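You operate a simulated robot arm through the tools that you are given. There is no shell and no other tool.

Carry out the task below with a simulated two-armed robot. There is one attempt and no reset: what you move stays moved.

TASK
Put the green marker in the black carrier. Take the tamper on the top of the store bench and put it away on the top of the wooden bench. Put the black bucket in the inside of the soak basin. Fetch the dibber and stand it on the top of the steel pump bench. Shut the right drawer of the lab bench. Put the tin that says "sand" from the top of the lab bench on the white ledge under the crank and the tin that says "clay" on the top deck of the trolley. Fetch the hand probe and set it in the green carrier. The order is free. Set down upright: green marker, tamper, dibber.

It is judged by the outcome, as a careful person would: the job done as asked, and still so three seconds after it is handed in. It fails if anything else is knocked over, pushed out of place, dropped, spilled or broken.

THE ROBOT
Two 7-joint arms with fingered hands on one trunk, on a base that drives. Base frame: it is fixed to the floor where the robot stands at the start and does not move with it; the origin is under the middle of the robot, x ahead of it, y to its left, z up. Units: m, rad, N and s.
The left shoulder is at the start at [0.106, 0.187, 1.054], the right one opposite. With the tool pointing down near the work surface each hand reaches from about 0.1 to 0.78 m from the robot's upright axis, wherever it stands, measured 20 degrees to its own side. Places, roughly: black bucket (18x18x18 cm) [3.6, 5.4, 0.2]; black carrier (29x19x11 cm) [2.4, 2, 0.8]; dibber (9x5x12 cm) [1.8, 7.2, 0.9]; green carrier (29x19x11 cm) [3.4, 2.9, 0.8]; green marker (4x4x6 cm) [2.4, 3.1, 0.5]; hand probe [0.75, 1.5, 0.75]; inside of the soak basin [3, 2.5, 0.8]; right drawer of the lab bench [1.7, 7.1, 0.7]; tamper (10x10x14 cm) [5.4, 3.4, 0.8]; tin [1.75, 7.25, 0.75]; top deck of the trolley [4, 5, 0.7]; top of the steel pump bench [3.6, 5.5, 0.8]; top of the wooden bench [2.9, 0.2, 0.8]; white ledge under the crank [-0.3, 9.9, 0.9]. Payload 3.6 kg a hand.
The tool frame of a hand sits at the grasp point between the pads (the TCP): z along the fingers, y along the line on which they close. The tips reach 0.026 m beyond it. The gripper opens to 0.088 m. The gripper's body begins 0.03 m behind the TCP. The gripper is a hand of 3 fingers: y runs from the thumb to the fingers, the wrist lies at [-0.017, -0.098, -0.164] in the tool frame, and closing takes about 1.5 s.
Orientation is that of the tool frame in the base frame, as a unit quaternion [x, y, z, w]. With the fingers straight down and the wrist toward the robot, the tool's x, y and z point along [0, 1, 0], [1, 0, 0] and [0, 0, -1] of the base frame.

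THE INTERFACE
- The arms move only by the tool step_arm. It takes "left_series", "right_series" or both (then of equal length, played together; a hand with none holds still); each is one flat list of numbers, 7 for each row, row after row: the turn, a rotation vector about the tool's x, y, z in rad, then the shift along the tool's x, y, z in m, then the closure, from 0 (fully open) to 1 (shut). In form: [wx, wy, wz, tx, ty, tz, hand, wx, wy, wz, tx, ty, tz, hand, ...]. A call has 1 to 20 rows; each row is the pose to reach, as a shift and turn from the pose commanded when the call began, along the tool's axes at that moment. Rows are played at 5 a second. More than 0.05 m and 0.15 rad between two rows, or a gripper value outside its range, and nothing of the call is played. A pose out of reach is approached as far as the arm can. The call stops where the force on the tool passes 40 N (or 10 N more than at its start, if that is more) or the arm is blocked; 0.2 s more then pass. The fingers move at their own pace (about 0.153 m/s each) and stop on an object; they squeeze with about 31 N. The grip force told is the motor's: it shows also when the fingers shut on nothing. Time passes only in rows, and 0.2 s behind the last, so rows that repeat a pose let the fingers close. The reply holds the time, the measured pose of the TCP, the force on the tool along the base axes, the opening and the grip force, in the units named above and with some noise, with the torque about the TCP (base axes, N m) and any sound that the robot's microphone picked up.
- Cameras (640 x 400 px; columns grow to the right, rows downward): "scene" is now at [0.2594, 0.0032, 0.9281]; the picture's right is [0.03, -1.00, 0.00], its down [-0.62, -0.02, -0.78] and it looks along [0.78, 0.02, -0.62] (base axes); focal length 214 px, centre (320, 200). "left" rides on the left gripper at [-0.056, -0.08, -0.102] in its tool frame; the picture's right is [-0.73, -0.32, 0.60], its down [0.62, -0.67, 0.41] and it looks along [0.27, 0.68, 0.69] (tool axes); focal length 247 px, centre (320, 200). "right" rides on the right gripper at [0.056, -0.08, -0.102] in its tool frame; the picture's right is [-0.73, 0.32, -0.60], its down [-0.62, -0.67, 0.41] and it looks along [-0.27, 0.68, 0.69] (tool axes); focal length 247 px, centre (320, 200). There is no depth. A picture from a camera that has moved, and an enlarged one, comes with that camera's place and axes in the base frame and with its lens.
- grab_frame(camera): a new picture of that camera. No time passes.
- slide_trunk(by): slides the trunk up (or, below 0, down) by that many m; the arms and the scene camera ride with it, the base frame stays. It gives what a move gives, with no picture.
- drive_base(legs): drives the robot by 1 to 6 legs, each [ahead, left, turn to the left] in m, m and rad, along the robot's own axes; the way and the turn of a leg run together, so that a leg with both is an arc; at most 1.5 m and 3.142 rad a leg. The arms and the cameras ride along, it lands a little off, and it stops where it bumps. It gives what a move gives.
- set_grasp(shape, hand): the hand has 3 fingers and takes this shape, open, in about a second: jaw (thumb against the fingers, like two jaws); tri (thumb and two fingers); tip (a fingertip pinch); poke (one finger out to press); point (the index stretched); flat (the hand flat); cup (the hand cupped); fist (a fist). The gripper value then closes the fingers along that shape, each until it touches; the sizes above hold for jaw. It gives what a move gives, with no picture.
- head_to(pan, tilt): turns the head with the scene camera to pan (to the left, within 1.047 rad either way) and tilt (down, from -0.506 to 1.204), counted from straight ahead of the robot. It gives what a move gives.
- close_up(camera, box): a new picture of the part [left, top, right, bottom] of that camera's present view, enlarged. No time passes.
- close_job(): hands the job in; it is judged then, once.

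Nothing tells you exact positions but the pictures and the camera data. Unless the task says otherwise, let go and move clear before handing in.

The tools are called after "Emit:" by a JSON object that holds its "method" and its "body". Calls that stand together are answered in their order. step_arm: Moves the arms, as the interface text tells. Its arguments: {"type":"object","properties":{"left_series":{"type":"array","items":{"type":"number"}},"right_series":{"type":"array","items":{"type":"number"}}},"required":[]} The other tools are called the same way: slide_trunk (by) slides the trunk up or down; set_grasp (shape, hand) gives the hand a shape; drive_base (legs) drives the base; head_to (pan, tilt) turns the head that bears the scene camera; grab_frame (camera) takes a picture; close_up (camera, box) takes an enlarged picture of a part of a camera's view; close_job () hands the job in.

At the start:

```text
time_s: 0.0
left_tool_pos: [0.5102, 0.2568, 0.8399]
left_orientation: [0.707, 0.707, 0.0, 0.0]
left_ft_force: [0.2, 0.0, -0.7]
left_torque: [-0.02, 0.0, 0.0]
left_gripper_width: 0.0877
left_gripper_force: 0.1
left_shape: jaw
right_tool_pos: [0.5158, -0.2446, 0.769]
right_orientation: [0.707, 0.708, 0.001, 0.0]
right_ft_force: [-0.1, -0.9, 0.2]
right_torque: [-0.04, 0.04, -0.01]
right_gripper_width: 0.0877
right_gripper_force: 0.0
right_shape: jaw
trunk travel left (down, up): [-0.2, 0.557]
robot x, y, heading: [0.0017, 0.001, 0.001]
head pan, tilt: [0.031, 0.674]
```

scene: 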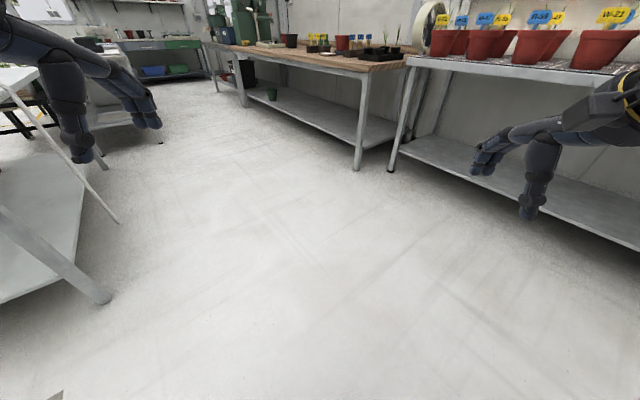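
right: 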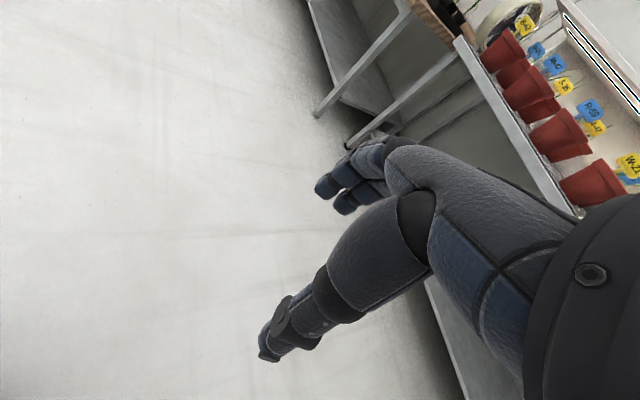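
left: 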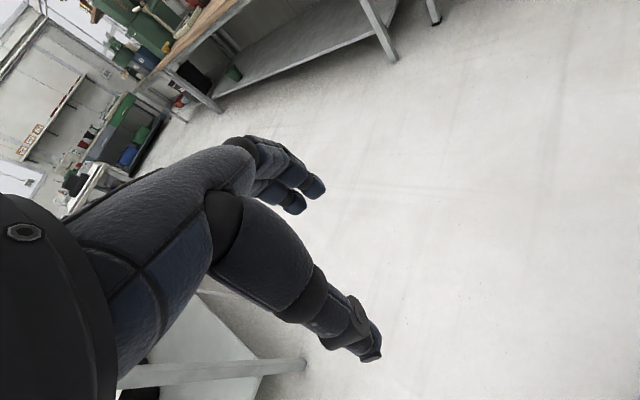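

I see an aisle with a wooden potting bench ahead, flower pots on the right and a steel bench on the left. I'll look around first to map the room.

Emit:
{"method": "head_to", "body": {"pan": 0.9, "tilt": 0.3}}

Emit:
{"method": "grab_frame", "body": {"camera": "scene"}}

Emit:
{"method": "head_to", "body": {"pan": 0.0, "tilt": 0.2}}

Emit:
{"method": "grab_frame", "body": {"camera": "scene"}}

```text
time_s: 1.2
left_tool_pos: [0.5093, 0.2565, 0.8408]
left_orientation: [0.708, 0.707, 0.0, 0.0]
left_ft_force: [0.3, -0.5, 0.2]
left_torque: [-0.04, -0.01, -0.01]
left_gripper_width: 0.0877
left_gripper_force: 0.0
left_shape: jaw
right_tool_pos: [0.5163, -0.2436, 0.7696]
right_orientation: [0.707, 0.708, 0.0, 0.0]
right_ft_force: [0.6, 0.2, 0.2]
right_torque: [0.0, -0.03, 0.0]
right_gripper_width: 0.0877
right_gripper_force: 0.0
right_shape: jaw
trunk travel left (down, up): [-0.2, 0.557]
robot x, y, heading: [-0.0052, -0.0009, 0.001]
head pan, tilt: [0.901, 0.3]
```

```text
taken
camera scene: at [0.2315, 0.0736, 0.9619], right [0.78, -0.62, 0.0], down [-0.18, -0.23, -0.96], along [0.59, 0.75, -0.3], focal length 214 px, centre (320, 200)
```

scene: 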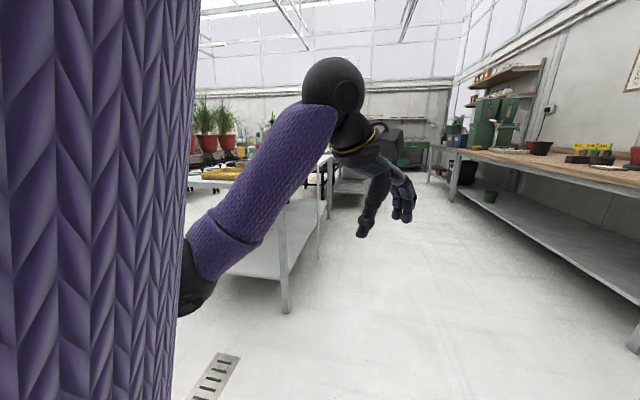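

```text
time_s: 2.4
left_tool_pos: [0.51, 0.2564, 0.8395]
left_orientation: [0.707, 0.707, 0.0, -0.001]
left_ft_force: [-0.7, 0.1, 0.1]
left_torque: [-0.02, 0.02, -0.01]
left_gripper_width: 0.0876
left_gripper_force: 0.1
left_shape: jaw
right_tool_pos: [0.5153, -0.2443, 0.768]
right_orientation: [0.706, 0.708, 0.0, 0.0]
right_ft_force: [-0.4, 0.2, -0.1]
right_torque: [0.03, -0.03, -0.02]
right_gripper_width: 0.0875
right_gripper_force: 0.1
right_shape: jaw
trunk travel left (down, up): [-0.2, 0.557]
robot x, y, heading: [0.0006, -0.0009, 0.0]
head pan, tilt: [0.0, 0.201]
```

```text
taken
camera scene: at [0.2666, 0.0006, 0.9712], right [0.0, -1.0, 0.0], down [-0.2, 0.0, -0.98], along [0.98, 0.0, -0.2], focal length 214 px, centre (320, 200)
```

scene: 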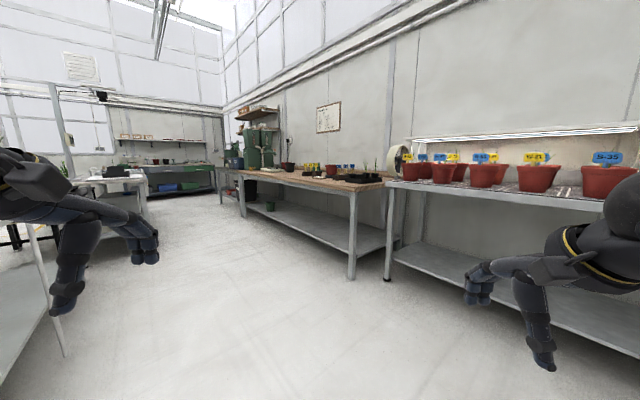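

The room's aisles run at roughly 40° to the base frame. The hand probe's bench is to my left front. I'll raise the trunk for clearance and drive toward it.

Emit:
{"method": "slide_trunk", "body": {"by": 0.3}}

Emit:
{"method": "drive_base", "body": {"legs": [[0, 0, 0.7], [1.1, -0.25, 0]]}}

Emit:
{"method": "head_to", "body": {"pan": 0.7, "tilt": 0.5}}

Emit:
{"method": "grab_frame", "body": {"camera": "scene"}}

Emit:
{"method": "head_to", "body": {"pan": 0.0, "tilt": 0.4}}

Emit:
{"method": "grab_frame", "body": {"camera": "scene"}}

```text
time_s: 5.4
left_tool_pos: [0.5108, 0.2567, 1.1396]
left_orientation: [0.707, 0.707, 0.0, -0.001]
left_ft_force: [-0.5, -0.7, -0.5]
left_torque: [-0.01, 0.0, 0.01]
left_gripper_width: 0.0877
left_gripper_force: 0.1
left_shape: jaw
right_tool_pos: [0.5153, -0.2442, 1.0671]
right_orientation: [0.707, 0.707, 0.0, 0.0]
right_ft_force: [-1.5, 0.0, 0.7]
right_torque: [-0.04, 0.01, -0.01]
right_gripper_width: 0.0877
right_gripper_force: 0.0
right_shape: jaw
trunk travel left (down, up): [-0.5, 0.257]
robot x, y, heading: [0.0015, -0.0017, -0.004]
head pan, tilt: [0.0, 0.201]
```

```text
time_s: 13.0
left_tool_pos: [1.2224, 1.0459, 1.1401]
left_orientation: [0.423, 0.906, 0.0, 0.0]
left_ft_force: [-0.4, -0.1, -0.3]
left_torque: [-0.03, 0.03, 0.02]
left_gripper_width: 0.088
left_gripper_force: 0.1
left_shape: jaw
right_tool_pos: [1.5489, 0.6654, 1.0688]
right_orientation: [0.422, 0.906, 0.001, 0.0]
right_ft_force: [-0.3, 0.2, 0.3]
right_torque: [0.04, 0.0, -0.01]
right_gripper_width: 0.0873
right_gripper_force: 0.1
right_shape: jaw
trunk travel left (down, up): [-0.5, 0.257]
robot x, y, heading: [0.998, 0.5217, 0.693]
head pan, tilt: [0.0, 0.201]
```

```text
time_s: 14.1
left_tool_pos: [1.2235, 1.0444, 1.1403]
left_orientation: [0.422, 0.906, 0.001, 0.0]
left_ft_force: [0.1, -0.3, -0.9]
left_torque: [-0.03, -0.03, -0.02]
left_gripper_width: 0.0877
left_gripper_force: 0.1
left_shape: jaw
right_tool_pos: [1.5505, 0.6654, 1.069]
right_orientation: [0.421, 0.907, 0.0, 0.0]
right_ft_force: [0.3, -0.2, -1.8]
right_torque: [0.01, -0.03, 0.0]
right_gripper_width: 0.0875
right_gripper_force: 0.0
right_shape: jaw
trunk travel left (down, up): [-0.5, 0.257]
robot x, y, heading: [1.0027, 0.5184, 0.696]
head pan, tilt: [0.7, 0.499]
```

```text
taken
camera scene: at [1.1148, 0.6982, 1.2653], right [0.99, -0.17, 0.0], down [-0.08, -0.47, -0.88], along [0.15, 0.86, -0.48], focal length 214 px, centre (320, 200)
```

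scene: 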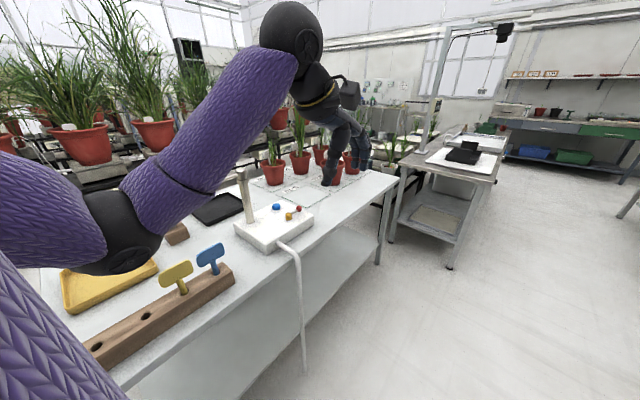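

```text
time_s: 15.2
left_tool_pos: [1.2226, 1.0453, 1.1404]
left_orientation: [0.423, 0.906, 0.0, 0.0]
left_ft_force: [-0.1, 0.1, -0.7]
left_torque: [-0.03, 0.01, -0.02]
left_gripper_width: 0.0876
left_gripper_force: 0.0
left_shape: jaw
right_tool_pos: [1.5497, 0.665, 1.0674]
right_orientation: [0.422, 0.907, 0.0, -0.001]
right_ft_force: [0.2, -0.1, -0.7]
right_torque: [0.02, -0.01, 0.02]
right_gripper_width: 0.0876
right_gripper_force: 0.0
right_shape: jaw
trunk travel left (down, up): [-0.5, 0.257]
robot x, y, heading: [0.9965, 0.5182, 0.703]
head pan, tilt: [0.0, 0.4]
```

```text
taken
camera scene: at [1.1699, 0.6682, 1.2744], right [0.64, -0.77, 0.0], down [-0.3, -0.25, -0.92], along [0.7, 0.59, -0.39], focal length 214 px, centre (320, 200)
```

scene: 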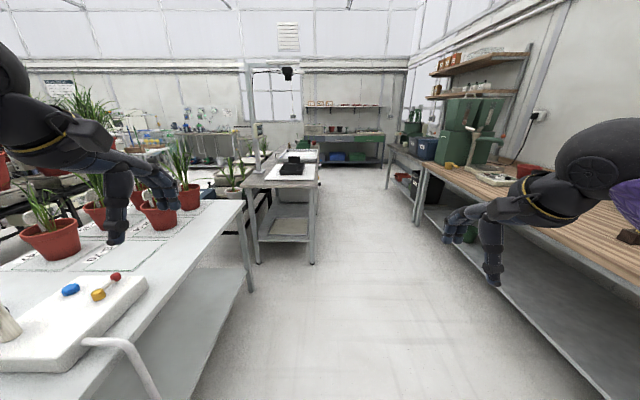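

The probe's bench is on the left. I'll face it and look at it in detail.

Emit:
{"method": "drive_base", "body": {"legs": [[0.35, 0, 0], [0, 0, 1.57]]}}

Emit:
{"method": "head_to", "body": {"pan": 0.0, "tilt": 0.75}}

Emit:
{"method": "grab_frame", "body": {"camera": "scene"}}

```text
time_s: 21.2
left_tool_pos: [0.7367, 0.9679, 1.1411]
left_orientation: [-0.341, 0.94, 0.0, 0.0]
left_ft_force: [0.2, 0.0, -0.6]
left_torque: [-0.01, 0.01, -0.03]
left_gripper_width: 0.0875
left_gripper_force: 0.1
left_shape: jaw
right_tool_pos: [1.1178, 1.2953, 1.0684]
right_orientation: [-0.341, 0.94, 0.0, 0.0]
right_ft_force: [-0.5, -0.4, 0.4]
right_torque: [-0.03, -0.04, -0.02]
right_gripper_width: 0.0879
right_gripper_force: 0.1
right_shape: jaw
trunk travel left (down, up): [-0.5, 0.257]
robot x, y, heading: [1.2616, 0.7437, 2.272]
head pan, tilt: [0.0, 0.4]
```

```text
time_s: 22.0
left_tool_pos: [0.7365, 0.9686, 1.1412]
left_orientation: [-0.343, 0.939, 0.0, 0.001]
left_ft_force: [0.1, -0.2, 0.5]
left_torque: [-0.04, -0.02, -0.01]
left_gripper_width: 0.0876
left_gripper_force: 0.1
left_shape: jaw
right_tool_pos: [1.1177, 1.2958, 1.0692]
right_orientation: [-0.342, 0.94, 0.001, 0.001]
right_ft_force: [0.4, -0.2, -0.6]
right_torque: [0.0, 0.0, 0.0]
right_gripper_width: 0.0878
right_gripper_force: 0.0
right_shape: jaw
trunk travel left (down, up): [-0.5, 0.257]
robot x, y, heading: [1.2634, 0.7456, 2.266]
head pan, tilt: [0.0, 0.75]
```

```text
taken
camera scene: at [1.118, 0.911, 1.2434], right [0.77, 0.64, 0.0], down [0.44, -0.52, -0.73], along [-0.47, 0.56, -0.68], focal length 214 px, centre (320, 200)
```

scene: 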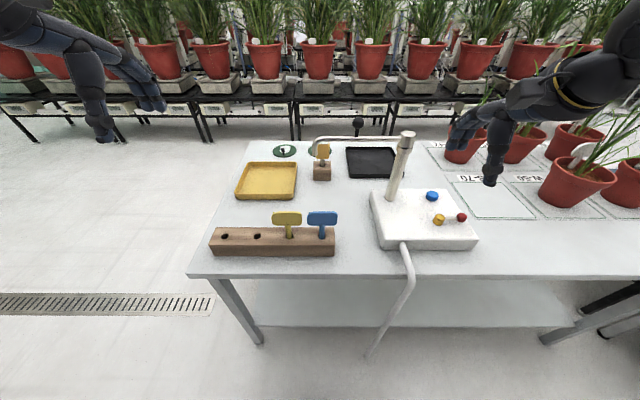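

Emit:
{"method": "close_up", "body": {"camera": "scene", "box": [200, 110, 500, 290]}}

```text
2.13 times, centred on (350, 200) of scene
camera zoom: at [1.118, 0.911, 1.2434], right [0.77, 0.64, 0.0], down [0.44, -0.52, -0.73], along [-0.47, 0.56, -0.68], focal length 458 px, centre (256, 200)
```

zoom: 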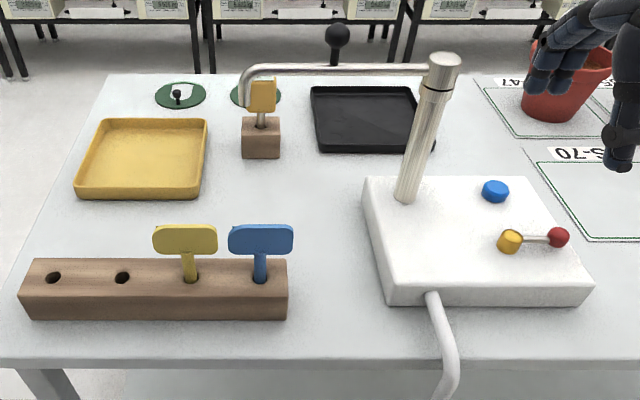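

Emit:
{"method": "close_up", "body": {"camera": "scene", "box": [260, 110, 420, 210]}}

Emit:
{"method": "close_up", "body": {"camera": "scene", "box": [200, 130, 360, 270]}}

```text
4.00 times, centred on (340, 160) of scene
camera zoom: at [1.118, 0.911, 1.2434], right [0.77, 0.64, 0.0], down [0.44, -0.52, -0.73], along [-0.47, 0.56, -0.68], focal length 858 px, centre (240, 360)
```

zoom: 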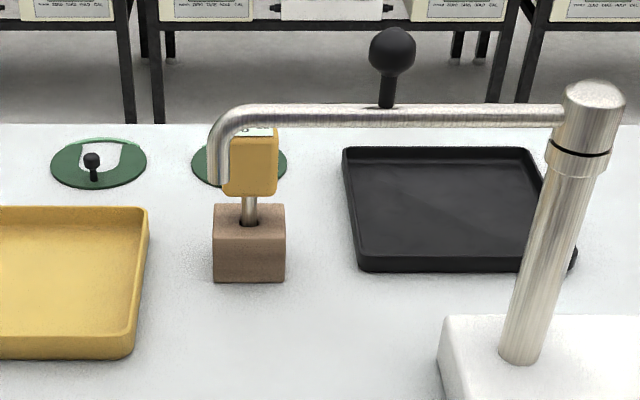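

```text
2.86 times, centred on (280, 200) of scene
camera zoom: at [1.118, 0.911, 1.2434], right [0.77, 0.64, 0.0], down [0.44, -0.52, -0.73], along [-0.47, 0.56, -0.68], focal length 613 px, centre (434, 200)
```

zoom: 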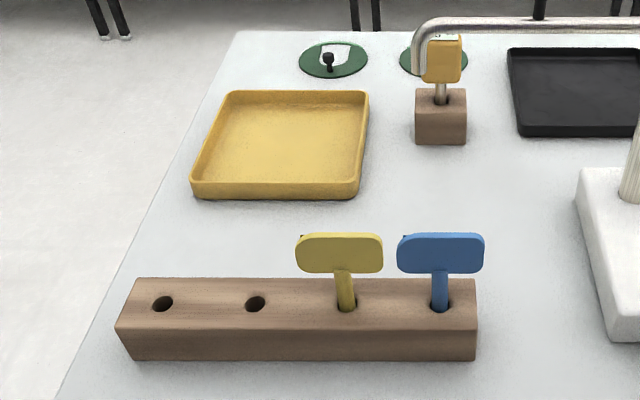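

The orange-bodied probe stands in a small wooden holder behind a swing tap. The tap's arm blocks the way from the front, so I'll reach from the bench's free left end.

Emit:
{"method": "drive_base", "body": {"legs": [[0, 0.75, 0], [0.82, 0, 0], [0, 0, -1.57]]}}

Emit:
{"method": "head_to", "body": {"pan": 0.0, "tilt": 0.75}}

Emit:
{"method": "grab_frame", "body": {"camera": "scene"}}

```text
time_s: 33.8
left_tool_pos: [0.3743, 1.4068, 1.1403]
left_orientation: [0.408, 0.913, 0.0, 0.0]
left_ft_force: [-0.7, 0.1, 0.1]
left_torque: [0.02, -0.03, 0.02]
left_gripper_width: 0.0877
left_gripper_force: 0.1
left_shape: jaw
right_tool_pos: [0.7144, 1.0383, 1.068]
right_orientation: [0.407, 0.913, 0.0, 0.001]
right_ft_force: [-0.7, -0.4, -1.7]
right_torque: [-0.01, 0.03, -0.03]
right_gripper_width: 0.0878
right_gripper_force: 0.1
right_shape: jaw
trunk travel left (down, up): [-0.5, 0.257]
robot x, y, heading: [0.1665, 0.8735, 0.726]
head pan, tilt: [0.0, 0.75]
```

```text
time_s: 34.4
left_tool_pos: [0.3755, 1.4075, 1.1393]
left_orientation: [0.407, 0.913, 0.0, 0.0]
left_ft_force: [0.8, -0.2, 0.2]
left_torque: [0.01, 0.02, -0.01]
left_gripper_width: 0.0877
left_gripper_force: 0.0
left_shape: jaw
right_tool_pos: [0.7154, 1.0378, 1.069]
right_orientation: [0.407, 0.913, 0.0, 0.0]
right_ft_force: [0.0, -0.1, -0.1]
right_torque: [-0.01, 0.0, 0.0]
right_gripper_width: 0.0877
right_gripper_force: 0.0
right_shape: jaw
trunk travel left (down, up): [-0.5, 0.257]
robot x, y, heading: [0.1653, 0.8733, 0.73]
head pan, tilt: [0.0, 0.75]
```

```text
taken
camera scene: at [0.3276, 1.0222, 1.2433], right [0.67, -0.74, 0.0], down [-0.51, -0.46, -0.73], along [0.54, 0.49, -0.68], focal length 214 px, centre (320, 200)
```

scene: 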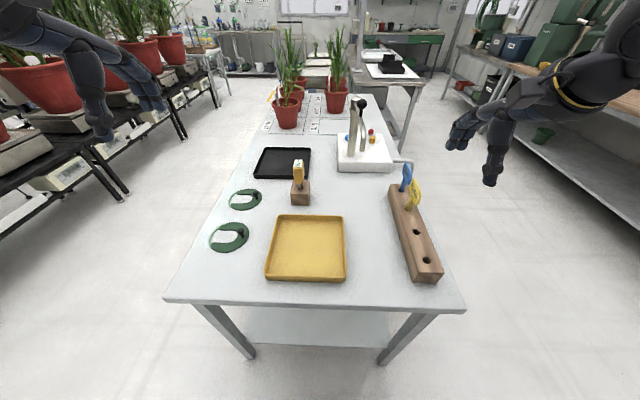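

Emit:
{"method": "close_up", "body": {"camera": "scene", "box": [220, 80, 420, 220]}}

Emit:
{"method": "close_up", "body": {"camera": "scene", "box": [270, 140, 350, 210]}}

```text
2.86 times, centred on (320, 150) of scene
camera zoom: at [0.3276, 1.0222, 1.2433], right [0.67, -0.74, 0.0], down [-0.51, -0.46, -0.73], along [0.54, 0.49, -0.68], focal length 613 px, centre (320, 343)
```

zoom: 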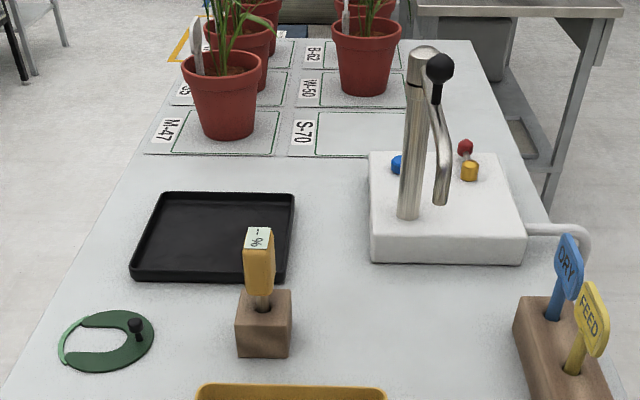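

```text
5.71 times, centred on (310, 175) of scene
camera zoom: at [0.3276, 1.0222, 1.2433], right [0.67, -0.74, 0.0], down [-0.51, -0.46, -0.73], along [0.54, 0.49, -0.68], focal length 1226 px, centre (377, 343)
```

zoom: 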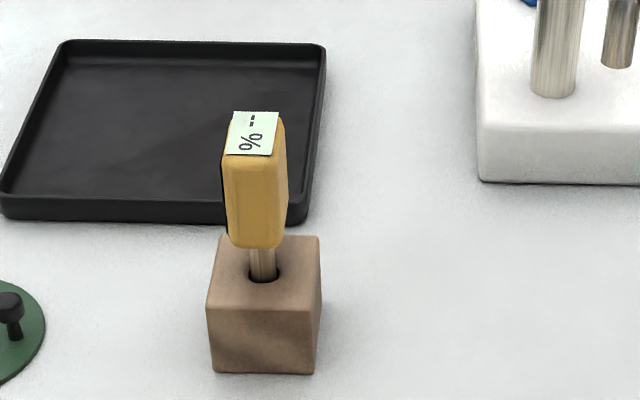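

The probe stands in a block at about (0.69, 1.45), its body spanning z 0.82–0.89. I'll line the robot up for the left hand.

Emit:
{"method": "drive_base", "body": {"legs": [[0.1, -0.12, -0.03]]}}

Emit:
{"method": "grab_frame", "body": {"camera": "scene"}}

Emit:
{"method": "grab_frame", "body": {"camera": "left"}}

```text
time_s: 35.8
left_tool_pos: [0.5448, 1.3781, 1.1405]
left_orientation: [0.421, 0.907, -0.001, -0.001]
left_ft_force: [0.3, -0.6, 0.3]
left_torque: [-0.01, -0.03, -0.01]
left_gripper_width: 0.0876
left_gripper_force: 0.1
left_shape: jaw
right_tool_pos: [0.873, 0.9975, 1.067]
right_orientation: [0.421, 0.907, -0.001, -0.001]
right_ft_force: [0.2, -0.1, -0.9]
right_torque: [0.01, 0.01, 0.03]
right_gripper_width: 0.0877
right_gripper_force: 0.1
right_shape: jaw
trunk travel left (down, up): [-0.5, 0.257]
robot x, y, heading: [0.3182, 0.8539, 0.704]
head pan, tilt: [0.0, 0.75]
```

```text
taken
camera scene: at [0.4858, 0.9934, 1.2431], right [0.65, -0.76, 0.0], down [-0.52, -0.44, -0.73], along [0.56, 0.47, -0.68], focal length 214 px, centre (320, 200)
```

scene: 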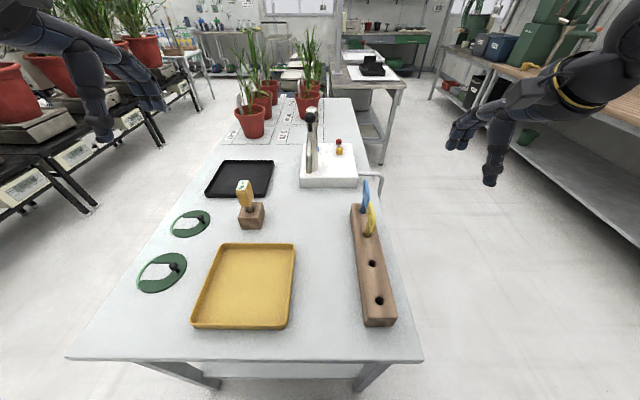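

```text
taken
camera left: at [0.5204, 1.283, 1.2414], right [0.23, -0.77, -0.6], down [-0.91, 0.05, -0.41], along [0.34, 0.64, -0.69], focal length 247 px, centre (320, 200)
```

left: 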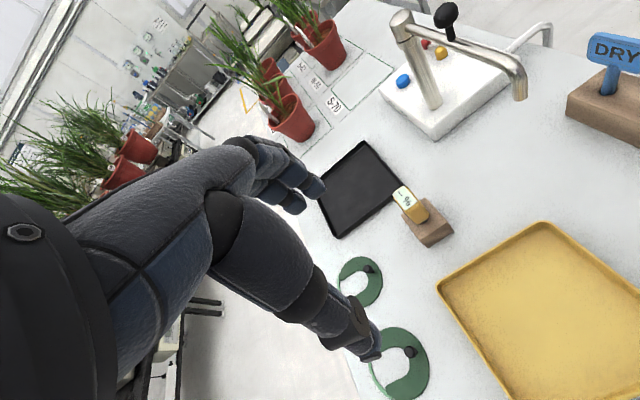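

Emit:
{"method": "close_up", "body": {"camera": "scene", "box": [200, 150, 300, 240]}}

Emit:
{"method": "close_up", "body": {"camera": "left", "box": [360, 160, 480, 260]}}

```text
4.44 times, centred on (250, 195) of scene
camera zoom: at [0.4858, 0.9934, 1.2431], right [0.65, -0.76, 0.0], down [-0.52, -0.44, -0.73], along [0.56, 0.47, -0.68], focal length 953 px, centre (631, 222)
```

zoom: 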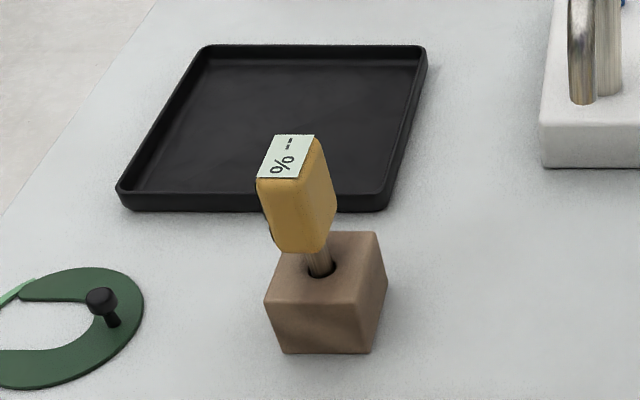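

```text
4.00 times, centred on (420, 210) of left
camera zoom: at [0.5204, 1.283, 1.2414], right [0.23, -0.77, -0.6], down [-0.91, 0.05, -0.41], along [0.34, 0.64, -0.69], focal length 988 px, centre (-80, 160)
```

zoom: 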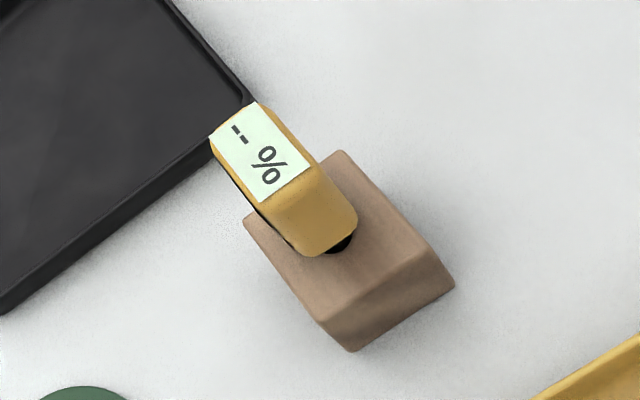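

Triangulated: probe body centre near (0.69, 1.434), top z≈0.89, long side along the aisle direction. I'll turn the left hand a quarter-turn above it so the fingers close across the thin side.

Emit:
{"method": "step_arm", "body": {"left_series": [0, 0, 0.1436, -0.0046, 0.0134, 0.006, 0, 0, 0, 0.2873, -0.0092, 0.0267, 0.012, 0, 0, 0, 0.4309, -0.0139, 0.0401, 0.018, 0, 0, 0, 0.5745, -0.0185, 0.0534, 0.024, 0, 0, 0, 0.7182, -0.0231, 0.0668, 0.03, 0, 0, 0, 0.8618, -0.0277, 0.0801, 0.036, 0, 0, 0, 1.0055, -0.0323, 0.0935, 0.042, 0, 0, 0, 1.1491, -0.0369, 0.1068, 0.048, 0, 0, 0, 1.2927, -0.0416, 0.1202, 0.054, 0, 0, 0, 1.4364, -0.0462, 0.1335, 0.06, 0, 0, 0, 1.58, -0.0508, 0.1469, 0.066, 0]}}

Emit:
{"method": "grab_frame", "body": {"camera": "left"}}

Emit:
{"method": "grab_frame", "body": {"camera": "scene"}}

```text
time_s: 38.2
left_tool_pos: [0.64, 1.3909, 1.0804]
left_orientation: [0.935, 0.355, 0.001, 0.0]
left_ft_force: [0.2, -0.2, 0.3]
left_torque: [0.01, 0.04, 0.0]
left_gripper_width: 0.088
left_gripper_force: 0.0
left_shape: jaw
left hand out of reach, approached as far as the arm can: row 10, 11
right_tool_pos: [0.8701, 0.9983, 1.0687]
right_orientation: [0.42, 0.907, 0.0, 0.0]
right_ft_force: [-0.2, 1.3, 0.5]
right_torque: [0.01, -0.04, 0.01]
right_gripper_width: 0.0876
right_gripper_force: 0.0
right_shape: jaw
trunk travel left (down, up): [-0.5, 0.257]
robot x, y, heading: [0.3186, 0.8552, 0.698]
head pan, tilt: [0.0, 0.75]
```

```text
taken
camera left: at [0.5447, 1.4136, 1.1804], right [-0.76, -0.25, -0.6], down [0.03, 0.91, -0.41], along [0.65, -0.33, -0.69], focal length 247 px, centre (320, 200)
```

left: 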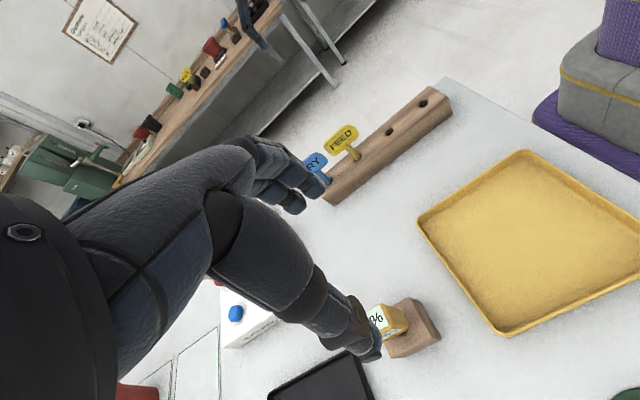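

```text
taken
camera scene: at [0.4838, 0.9937, 1.2434], right [0.65, -0.76, 0.0], down [-0.52, -0.44, -0.73], along [0.56, 0.47, -0.68], focal length 214 px, centre (320, 200)
```

scene: 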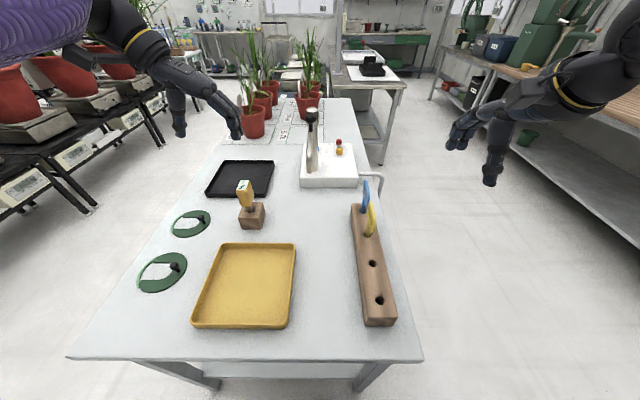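

The reach is a bit short at this distance. I'll look down to see how much room the base has in front of the bench.

Emit:
{"method": "head_to", "body": {"pan": 0.0, "tilt": 1.2}}

Emit:
{"method": "grab_frame", "body": {"camera": "scene"}}

```text
time_s: 39.1
left_tool_pos: [0.6405, 1.3924, 1.0785]
left_orientation: [0.934, 0.356, 0.0, 0.0]
left_ft_force: [-0.4, -0.2, 0.5]
left_torque: [-0.01, -0.03, 0.02]
left_gripper_width: 0.0878
left_gripper_force: 0.0
left_shape: jaw
right_tool_pos: [0.8717, 0.9982, 1.0685]
right_orientation: [0.421, 0.907, 0.0, 0.0]
right_ft_force: [-0.2, -0.6, 0.5]
right_torque: [0.01, -0.02, -0.01]
right_gripper_width: 0.0879
right_gripper_force: 0.1
right_shape: jaw
trunk travel left (down, up): [-0.5, 0.257]
robot x, y, heading: [0.3209, 0.8529, 0.7]
head pan, tilt: [0.0, 1.201]
```

```text
taken
camera scene: at [0.4635, 0.9764, 1.2117], right [0.65, -0.76, 0.0], down [-0.71, -0.6, -0.36], along [0.28, 0.23, -0.93], focal length 214 px, centre (320, 200)
```

scene: 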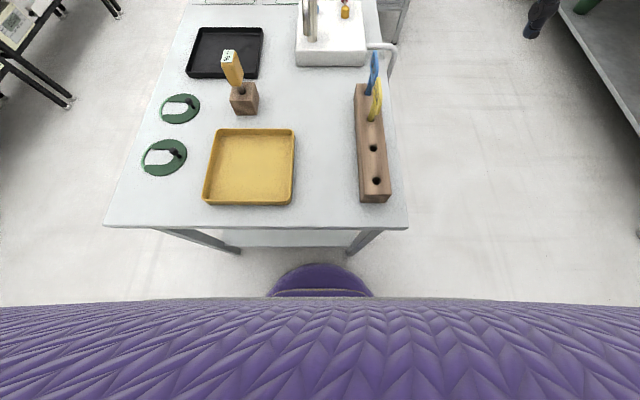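

The base nearly touches the bench, so instead I'll use a handshake-like pose (palm facing right, fingers forward-down) which reaches better. First I undo the wrist turn.

Emit:
{"method": "step_arm", "body": {"left_series": [0, 0, -0.1436, -0.0134, -0.0046, -0.006, 0, 0, 0, -0.2873, -0.0267, -0.0092, -0.012, 0, 0, 0, -0.4309, -0.0401, -0.0138, -0.018, 0, 0, 0, -0.5745, -0.0535, -0.0184, -0.024, 0, 0, 0, -0.7182, -0.0668, -0.023, -0.03, 0, 0, 0, -0.8618, -0.0802, -0.0276, -0.036, 0, 0, 0, -1.0055, -0.0935, -0.0322, -0.042, 0, 0, 0, -1.1491, -0.1069, -0.0368, -0.048, 0, 0, 0, -1.2927, -0.1203, -0.0414, -0.054, 0, 0, 0, -1.4364, -0.1336, -0.046, -0.06, 0, 0, 0, -1.58, -0.147, -0.0506, -0.066, 0]}}

Emit:
{"method": "step_arm", "body": {"left_series": [-0.0512, -0.0512, -0.1235, 0, 0, 0, 0, -0.1023, -0.1023, -0.247, 0, 0, 0, 0, -0.1535, -0.1535, -0.3705, 0, 0, 0, 0, -0.2047, -0.2047, -0.494, 0, 0, 0, 0, -0.2558, -0.2558, -0.6175, 0, 0, 0, 0, -0.307, -0.307, -0.741, 0, 0, 0, 0, -0.3582, -0.3582, -0.8645, 0, 0, 0, 0, -0.4093, -0.4093, -0.988, 0, 0, 0, 0, -0.4605, -0.4605, -1.1115, 0, 0, 0, 0, -0.5117, -0.5117, -1.235, 0, 0, 0, 0, -0.5628, -0.5628, -1.3585, 0, 0, 0, 0, -0.614, -0.614, -1.482, 0, 0, 0, 0]}}

Emit:
{"method": "grab_frame", "body": {"camera": "left"}}

Emit:
{"method": "head_to", "body": {"pan": 0.1, "tilt": 0.7}}

Emit:
{"method": "grab_frame", "body": {"camera": "scene"}}

```text
time_s: 41.5
left_tool_pos: [0.4956, 1.337, 1.1442]
left_orientation: [0.419, 0.908, 0.0, 0.0]
left_ft_force: [0.0, 0.9, 0.3]
left_torque: [0.0, -0.03, 0.0]
left_gripper_width: 0.0877
left_gripper_force: 0.0
left_shape: jaw
right_tool_pos: [0.8705, 0.9985, 1.068]
right_orientation: [0.421, 0.907, 0.0, 0.0]
right_ft_force: [0.1, 0.6, -0.4]
right_torque: [-0.03, 0.01, -0.02]
right_gripper_width: 0.0876
right_gripper_force: 0.1
right_shape: jaw
trunk travel left (down, up): [-0.5, 0.257]
robot x, y, heading: [0.3195, 0.8525, 0.701]
head pan, tilt: [0.0, 1.201]
```

```text
time_s: 43.7
left_tool_pos: [0.461, 1.3833, 1.1588]
left_orientation: [-0.178, 0.922, 0.214, 0.268]
left_ft_force: [0.2, -0.1, 0.3]
left_torque: [0.0, 0.0, 0.0]
left_gripper_width: 0.0876
left_gripper_force: 0.1
left_shape: jaw
right_tool_pos: [0.8701, 0.9976, 1.0693]
right_orientation: [0.421, 0.907, 0.0, 0.0]
right_ft_force: [-0.3, 0.7, -0.1]
right_torque: [0.0, 0.0, 0.04]
right_gripper_width: 0.0878
right_gripper_force: 0.0
right_shape: jaw
trunk travel left (down, up): [-0.5, 0.257]
robot x, y, heading: [0.3161, 0.8516, 0.703]
head pan, tilt: [0.0, 1.201]
stopped in row 11 (left hand): the arm was blocked; the commanded pose is now the measured one
```

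```text
taken
camera left: at [0.4981, 1.2781, 1.2447], right [0.97, 0.18, -0.13], down [-0.03, -0.49, -0.87], along [-0.22, 0.85, -0.48], focal length 247 px, centre (320, 200)
```

left: 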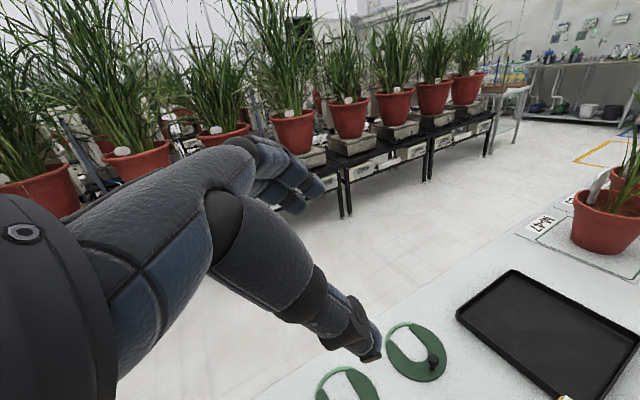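

```text
time_s: 44.7
left_tool_pos: [0.4609, 1.3837, 1.1592]
left_orientation: [-0.179, 0.922, 0.213, 0.269]
left_ft_force: [0.3, 1.2, 0.1]
left_torque: [0.02, 0.0, 0.05]
left_gripper_width: 0.0882
left_gripper_force: 0.0
left_shape: jaw
right_tool_pos: [0.8713, 0.9974, 1.0681]
right_orientation: [0.421, 0.907, 0.001, 0.0]
right_ft_force: [-0.6, 0.7, -0.7]
right_torque: [-0.05, 0.04, 0.01]
right_gripper_width: 0.0875
right_gripper_force: 0.1
right_shape: jaw
trunk travel left (down, up): [-0.5, 0.257]
robot x, y, heading: [0.3149, 0.8538, 0.7]
head pan, tilt: [0.099, 0.7]
```

```text
taken
camera scene: at [0.4799, 1.0011, 1.2475], right [0.72, -0.7, 0.0], down [-0.45, -0.46, -0.76], along [0.53, 0.55, -0.64], focal length 214 px, centre (320, 200)
```

scene: 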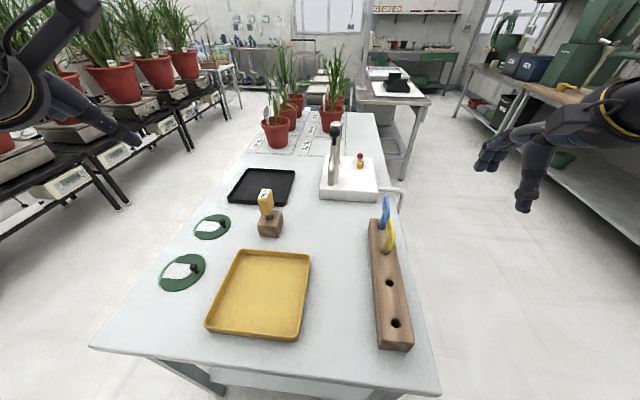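

The arm stopped short at some limit in the turn. I'll move the hand forward toward the probe (staying above it) while finishing the turn.

Emit:
{"method": "step_arm", "body": {"left_series": [0, 0, 0, -0.0124, -0.0178, 0.0372, 0, 0, 0, 0, -0.0248, -0.0356, 0.0743, 0, 0.02, 0, -0.07, -0.0372, -0.0534, 0.1115, 0, 0.05, 0, -0.16, -0.0497, -0.0712, 0.1487, 0, 0.08, 0, -0.25, -0.0621, -0.089, 0.1858, 0, 0.109, 0, -0.35, -0.0745, -0.1068, 0.223, 0]}}

Emit:
{"method": "grab_frame", "body": {"camera": "left"}}

Emit:
{"method": "grab_frame", "body": {"camera": "scene"}}

```text
time_s: 45.3
left_tool_pos: [0.482, 1.4354, 1.1176]
left_orientation: [-0.159, 0.918, 0.289, 0.222]
left_ft_force: [0.9, 0.1, 0.2]
left_torque: [0.0, 0.0, -0.03]
left_gripper_width: 0.0878
left_gripper_force: 0.1
left_shape: jaw
right_tool_pos: [0.8711, 0.9992, 1.0693]
right_orientation: [0.421, 0.907, 0.0, -0.001]
right_ft_force: [0.3, -0.6, -1.4]
right_torque: [-0.01, -0.02, 0.04]
right_gripper_width: 0.0875
right_gripper_force: 0.2
right_shape: jaw
trunk travel left (down, up): [-0.5, 0.257]
robot x, y, heading: [0.322, 0.8533, 0.706]
head pan, tilt: [0.099, 0.7]
stopped in row 3 (left hand): the arm was blocked; the commanded pose is now the measured one
```

```text
taken
camera left: at [0.5314, 1.3206, 1.1832], right [0.95, 0.23, -0.22], down [-0.12, -0.38, -0.92], along [-0.29, 0.9, -0.33], focal length 247 px, centre (320, 200)
```

left: 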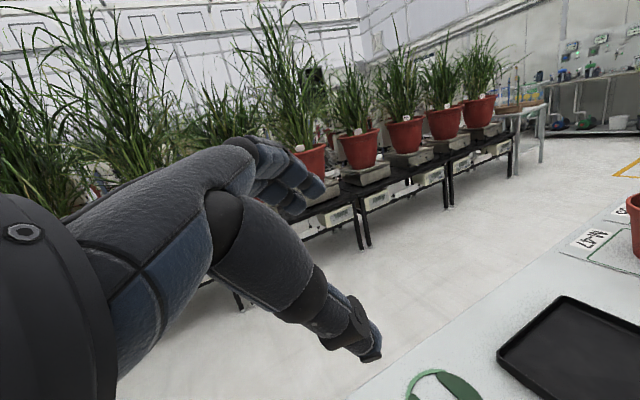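

```text
taken
camera scene: at [0.48, 1.0014, 1.2476], right [0.72, -0.7, 0.0], down [-0.45, -0.46, -0.76], along [0.53, 0.55, -0.64], focal length 214 px, centre (320, 200)
```

scene: 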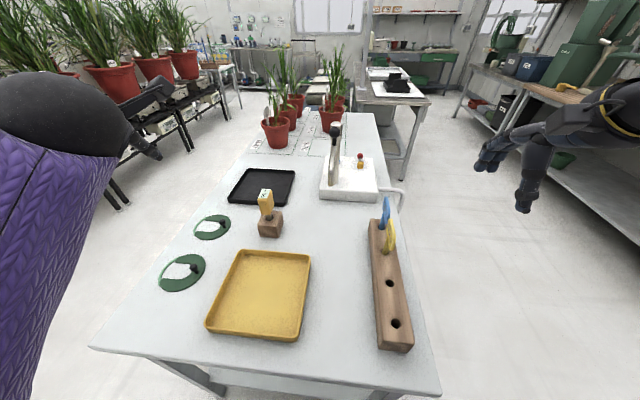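

That direction is limited for this arm. I'll return the left hand to its default pose and use the other turn (which worked) plus a slight forward tilt for reach.

Emit:
{"method": "step_arm", "body": {"left_series": [0.0772, 0.0174, 0.1151, -0.0011, -0.0072, -0.0068, 0, 0.1544, 0.0348, 0.2302, -0.0022, -0.0144, -0.0135, 0, 0.2316, 0.0522, 0.3453, -0.0032, -0.0215, -0.0203, 0, 0.3088, 0.0696, 0.4604, -0.0043, -0.0287, -0.027, 0, 0.386, 0.087, 0.5755, -0.0054, -0.0359, -0.0338, 0, 0.4632, 0.1044, 0.6906, -0.0065, -0.0431, -0.0406, 0, 0.5404, 0.1218, 0.8057, -0.0076, -0.0503, -0.0473, 0, 0.6176, 0.1392, 0.9208, -0.0086, -0.0574, -0.0541, 0, 0.6948, 0.1566, 1.0359, -0.0097, -0.0646, -0.0608, 0, 0.772, 0.174, 1.151, -0.0108, -0.0718, -0.0676, 0]}}

```text
time_s: 47.5
left_tool_pos: [0.5011, 1.3394, 1.1378]
left_orientation: [0.421, 0.907, -0.003, -0.001]
left_ft_force: [-0.3, -0.1, -0.5]
left_torque: [0.0, -0.01, 0.07]
left_gripper_width: 0.0879
left_gripper_force: 0.1
left_shape: jaw
right_tool_pos: [0.8718, 0.9972, 1.069]
right_orientation: [0.421, 0.907, 0.0, 0.0]
right_ft_force: [0.5, -0.3, -0.3]
right_torque: [0.01, 0.01, -0.03]
right_gripper_width: 0.088
right_gripper_force: 0.0
right_shape: jaw
trunk travel left (down, up): [-0.5, 0.257]
robot x, y, heading: [0.3197, 0.8519, 0.703]
head pan, tilt: [0.099, 0.7]
```

Emit:
{"method": "step_arm", "body": {"left_series": [-0.0327, 0.0327, 0.1279, -0.004, 0.0107, 0.0083, 0, -0.0653, 0.0653, 0.2558, -0.008, 0.0214, 0.0167, 0, -0.098, 0.098, 0.3838, -0.012, 0.0321, 0.025, 0, -0.1307, 0.1307, 0.5117, -0.0161, 0.0427, 0.0333, 0, -0.1633, 0.1633, 0.6396, -0.0201, 0.0534, 0.0417, 0, -0.196, 0.196, 0.7675, -0.0241, 0.0641, 0.05, 0, -0.2287, 0.2287, 0.8954, -0.0281, 0.0748, 0.0583, 0, -0.2613, 0.2613, 1.0233, -0.0321, 0.0855, 0.0667, 0, -0.294, 0.294, 1.1513, -0.0362, 0.0962, 0.075, 0, -0.3267, 0.3267, 1.2792, -0.0402, 0.1068, 0.0833, 0, -0.3593, 0.3593, 1.4071, -0.0442, 0.1175, 0.0917, 0, -0.392, 0.392, 1.535, -0.0482, 0.1282, 0.1, 0]}}

Emit:
{"method": "grab_frame", "body": {"camera": "left"}}

Emit:
{"method": "grab_frame", "body": {"camera": "scene"}}

```text
time_s: 50.1
left_tool_pos: [0.6304, 1.3856, 1.0378]
left_orientation: [0.91, 0.333, 0.232, -0.084]
left_ft_force: [-0.1, 0.0, 0.1]
left_torque: [0.0, 0.02, 0.0]
left_gripper_width: 0.0882
left_gripper_force: 0.1
left_shape: jaw
right_tool_pos: [0.8722, 0.9979, 1.0679]
right_orientation: [0.421, 0.907, 0.001, 0.0]
right_ft_force: [0.5, 0.4, -0.4]
right_torque: [-0.01, 0.0, 0.0]
right_gripper_width: 0.0878
right_gripper_force: 0.1
right_shape: jaw
trunk travel left (down, up): [-0.5, 0.257]
robot x, y, heading: [0.3206, 0.8554, 0.702]
head pan, tilt: [0.099, 0.7]
```

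```text
taken
camera left: at [0.5034, 1.3835, 1.1], right [-0.48, 0.01, -0.88], down [0.14, 0.99, -0.06], along [0.87, -0.15, -0.48], focal length 247 px, centre (320, 200)
```

left: 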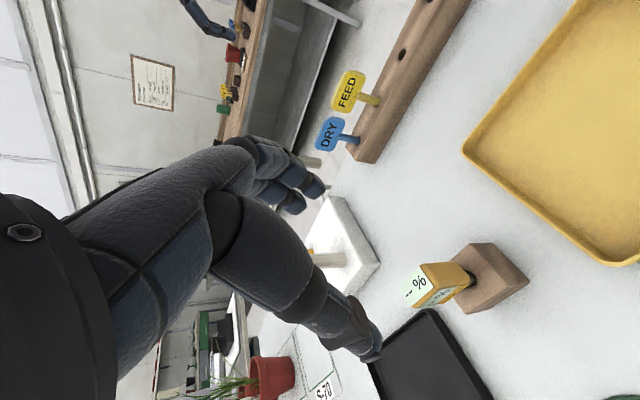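

```text
taken
camera scene: at [0.4803, 1.0014, 1.2475], right [0.72, -0.7, 0.0], down [-0.45, -0.46, -0.76], along [0.53, 0.55, -0.64], focal length 214 px, centre (320, 200)
```

scene: 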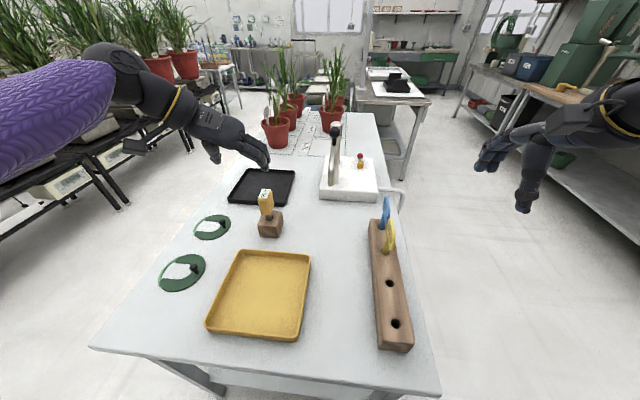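

The left hand is now lined up: the probe lies right along the finger axis. I'll advance along it, check, then close.

Emit:
{"method": "step_arm", "body": {"left_series": [0, 0, 0, -0.001, 0, 0.0364, 0, 0, 0, 0, -0.002, 0, 0.0727, 0, 0, 0, 0, -0.003, 0, 0.1091, 0, 0, 0, 0, -0.004, 0, 0.1454, 0, 0, 0, 0, -0.0045, 0, 0.18, 0]}}

Emit:
{"method": "grab_frame", "body": {"camera": "left"}}

Emit:
{"method": "close_up", "body": {"camera": "scene", "box": [200, 120, 360, 250]}}

```text
time_s: 51.3
left_tool_pos: [0.6645, 1.3957, 0.908]
left_orientation: [0.91, 0.333, 0.232, -0.085]
left_ft_force: [-0.9, 0.1, 0.6]
left_torque: [0.01, 0.0, 0.01]
left_gripper_width: 0.088
left_gripper_force: 0.0
left_shape: jaw
left hand out of reach, approached as far as the arm can: row 4, 5
right_tool_pos: [0.8723, 0.9975, 1.0679]
right_orientation: [0.422, 0.907, 0.001, 0.0]
right_ft_force: [0.1, 0.3, 0.2]
right_torque: [0.0, 0.01, 0.04]
right_gripper_width: 0.0876
right_gripper_force: 0.1
right_shape: jaw
trunk travel left (down, up): [-0.5, 0.257]
robot x, y, heading: [0.3201, 0.8488, 0.701]
head pan, tilt: [0.099, 0.7]
```

```text
taken
camera left: at [0.5382, 1.3949, 0.9697], right [-0.48, 0.01, -0.88], down [0.14, 0.99, -0.06], along [0.87, -0.15, -0.47], focal length 247 px, centre (320, 200)
```

left: 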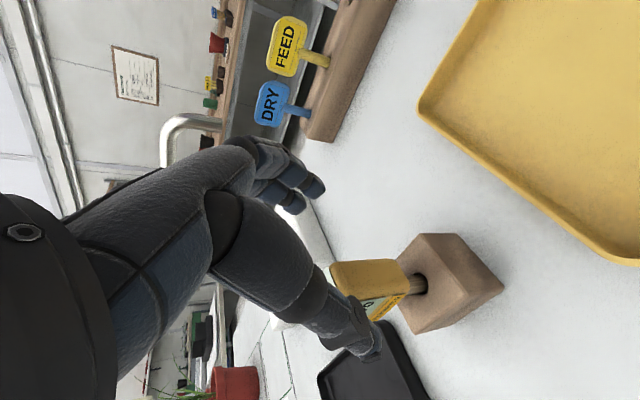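

```text
3.08 times, centred on (280, 185) of scene
camera zoom: at [0.4808, 1.0008, 1.2475], right [0.72, -0.7, 0.0], down [-0.45, -0.46, -0.76], along [0.53, 0.55, -0.64], focal length 660 px, centre (443, 246)
```

zoom: 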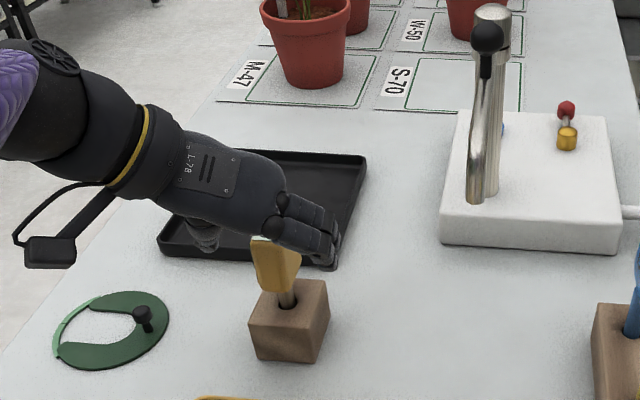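

The arm runs out of reach because the shoulder is high. I'll lift both hands and lower the trunk by 0.2 m so the hand comes back at the same height with more reach.

Emit:
{"method": "step_arm", "body": {"left_series": [0, 0, 0, 0.0191, 0, -0.0351, 0, 0, 0, 0, 0.0382, 0, -0.0702, 0, 0, 0, 0, 0.0574, 0, -0.1054, 0, 0, 0, 0, 0.0765, 0, -0.1405, 0, 0, 0, 0, 0.0956, 0, -0.1756, 0], "right_series": [0, 0, 0, 0, -0.01, -0.03, 0, 0, 0, 0, 0, -0.02, -0.06, 0, 0, 0, 0, 0, -0.03, -0.09, 0, 0, 0, 0, 0, -0.04, -0.12, 0, 0, 0, 0, 0, -0.05, -0.15, 0]}}

Emit:
{"method": "slide_trunk", "body": {"by": -0.2}}

Emit:
{"method": "grab_frame", "body": {"camera": "left"}}

Emit:
{"method": "grab_frame", "body": {"camera": "scene"}}

```text
time_s: 52.5
left_tool_pos: [0.6631, 1.3936, 1.1095]
left_orientation: [0.91, 0.334, 0.231, -0.085]
left_ft_force: [0.3, -0.5, 0.3]
left_torque: [-0.02, 0.0, 0.01]
left_gripper_width: 0.0881
left_gripper_force: 0.0
left_shape: jaw
right_tool_pos: [0.8344, 0.9659, 1.2179]
right_orientation: [0.42, 0.907, -0.001, -0.001]
right_ft_force: [-0.2, 0.5, 0.6]
right_torque: [-0.01, -0.01, 0.01]
right_gripper_width: 0.0877
right_gripper_force: 0.1
right_shape: jaw
trunk travel left (down, up): [-0.5, 0.257]
robot x, y, heading: [0.3226, 0.8582, 0.7]
head pan, tilt: [0.099, 0.7]
```

```text
time_s: 54.6
left_tool_pos: [0.6641, 1.3963, 0.9104]
left_orientation: [0.91, 0.333, 0.231, -0.084]
left_ft_force: [-0.6, 0.3, -0.8]
left_torque: [0.01, 0.01, -0.02]
left_gripper_width: 0.0877
left_gripper_force: 0.0
left_shape: jaw
right_tool_pos: [0.8332, 0.966, 1.0187]
right_orientation: [0.421, 0.907, 0.0, 0.0]
right_ft_force: [-0.1, -0.5, -0.2]
right_torque: [-0.02, 0.0, -0.01]
right_gripper_width: 0.0876
right_gripper_force: 0.1
right_shape: jaw
trunk travel left (down, up): [-0.3, 0.457]
robot x, y, heading: [0.324, 0.8541, 0.704]
head pan, tilt: [0.099, 0.7]
```

```text
taken
camera left: at [0.5371, 1.394, 0.9713], right [-0.48, 0.01, -0.88], down [0.14, 0.99, -0.06], along [0.87, -0.15, -0.48], focal length 247 px, centre (320, 200)
```

left: 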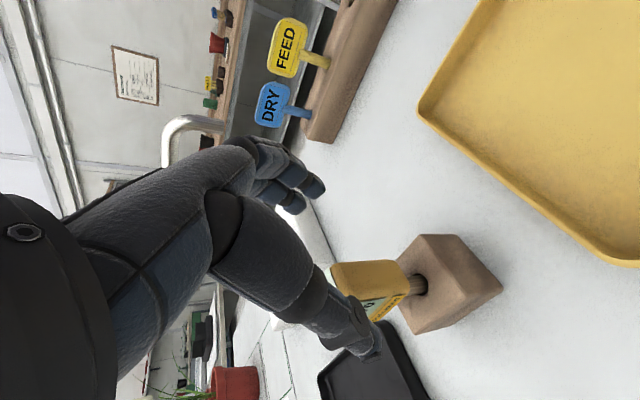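

```text
taken
camera scene: at [0.4965, 1.0153, 1.0354], right [0.72, -0.7, 0.0], down [-0.45, -0.46, -0.77], along [0.53, 0.55, -0.64], focal length 214 px, centre (320, 200)
```

scene: 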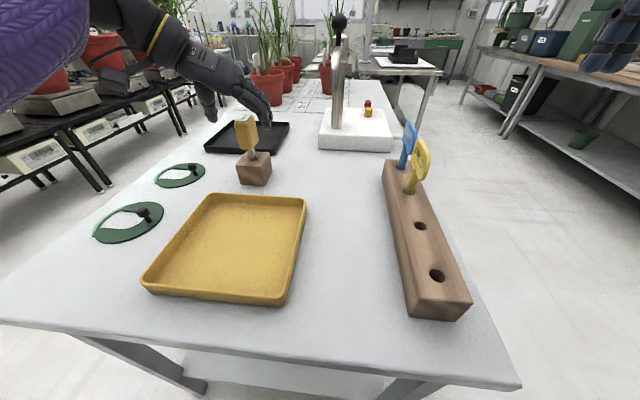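

Emit:
{"method": "step_arm", "body": {"left_series": [0, 0, 0, 0.005, -0.0133, 0.0, 0, 0, 0, 0, 0.015, -0.0133, 0.02, 0, 0, 0, 0, 0.022, -0.0133, 0.038, 0, 0, 0, 0, 0.0278, -0.0133, 0.0543, 0, 0, 0, 0, 0.0278, -0.0133, 0.0543, 0]}}

Emit:
{"method": "grab_frame", "body": {"camera": "left"}}

Emit:
{"method": "close_up", "body": {"camera": "scene", "box": [180, 60, 340, 190]}}

```text
time_s: 55.8
left_tool_pos: [0.6941, 1.4394, 0.8744]
left_orientation: [0.91, 0.334, 0.231, -0.084]
left_ft_force: [0.3, -0.8, -0.9]
left_torque: [0.0, 0.01, 0.05]
left_gripper_width: 0.0879
left_gripper_force: 0.0
left_shape: jaw
right_tool_pos: [0.8335, 0.9665, 1.0176]
right_orientation: [0.421, 0.907, 0.0, 0.001]
right_ft_force: [0.2, 0.1, -0.5]
right_torque: [0.02, 0.0, 0.01]
right_gripper_width: 0.0878
right_gripper_force: 0.1
right_shape: jaw
trunk travel left (down, up): [-0.3, 0.457]
robot x, y, heading: [0.3175, 0.8543, 0.701]
head pan, tilt: [0.099, 0.7]
```

```text
taken
camera left: at [0.567, 1.4372, 0.9368], right [-0.48, 0.01, -0.88], down [0.14, 0.99, -0.06], along [0.87, -0.15, -0.48], focal length 247 px, centre (320, 200)
```

left: 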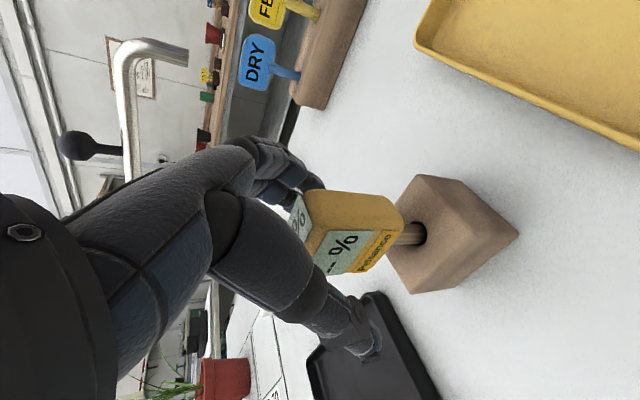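

```text
3.08 times, centred on (260, 125) of scene
camera zoom: at [0.4966, 1.0155, 1.0352], right [0.72, -0.7, 0.0], down [-0.45, -0.46, -0.76], along [0.53, 0.55, -0.64], focal length 660 px, centre (505, 431)
```

zoom: 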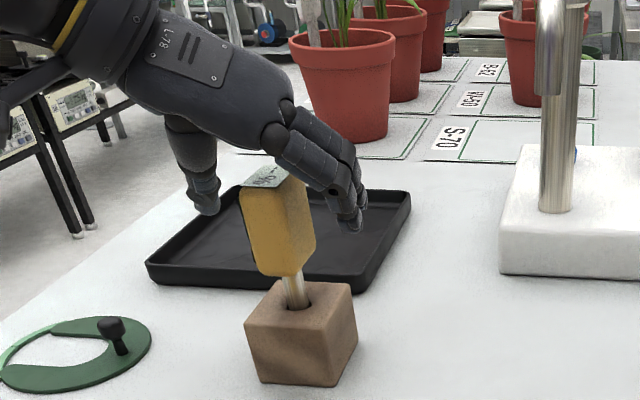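

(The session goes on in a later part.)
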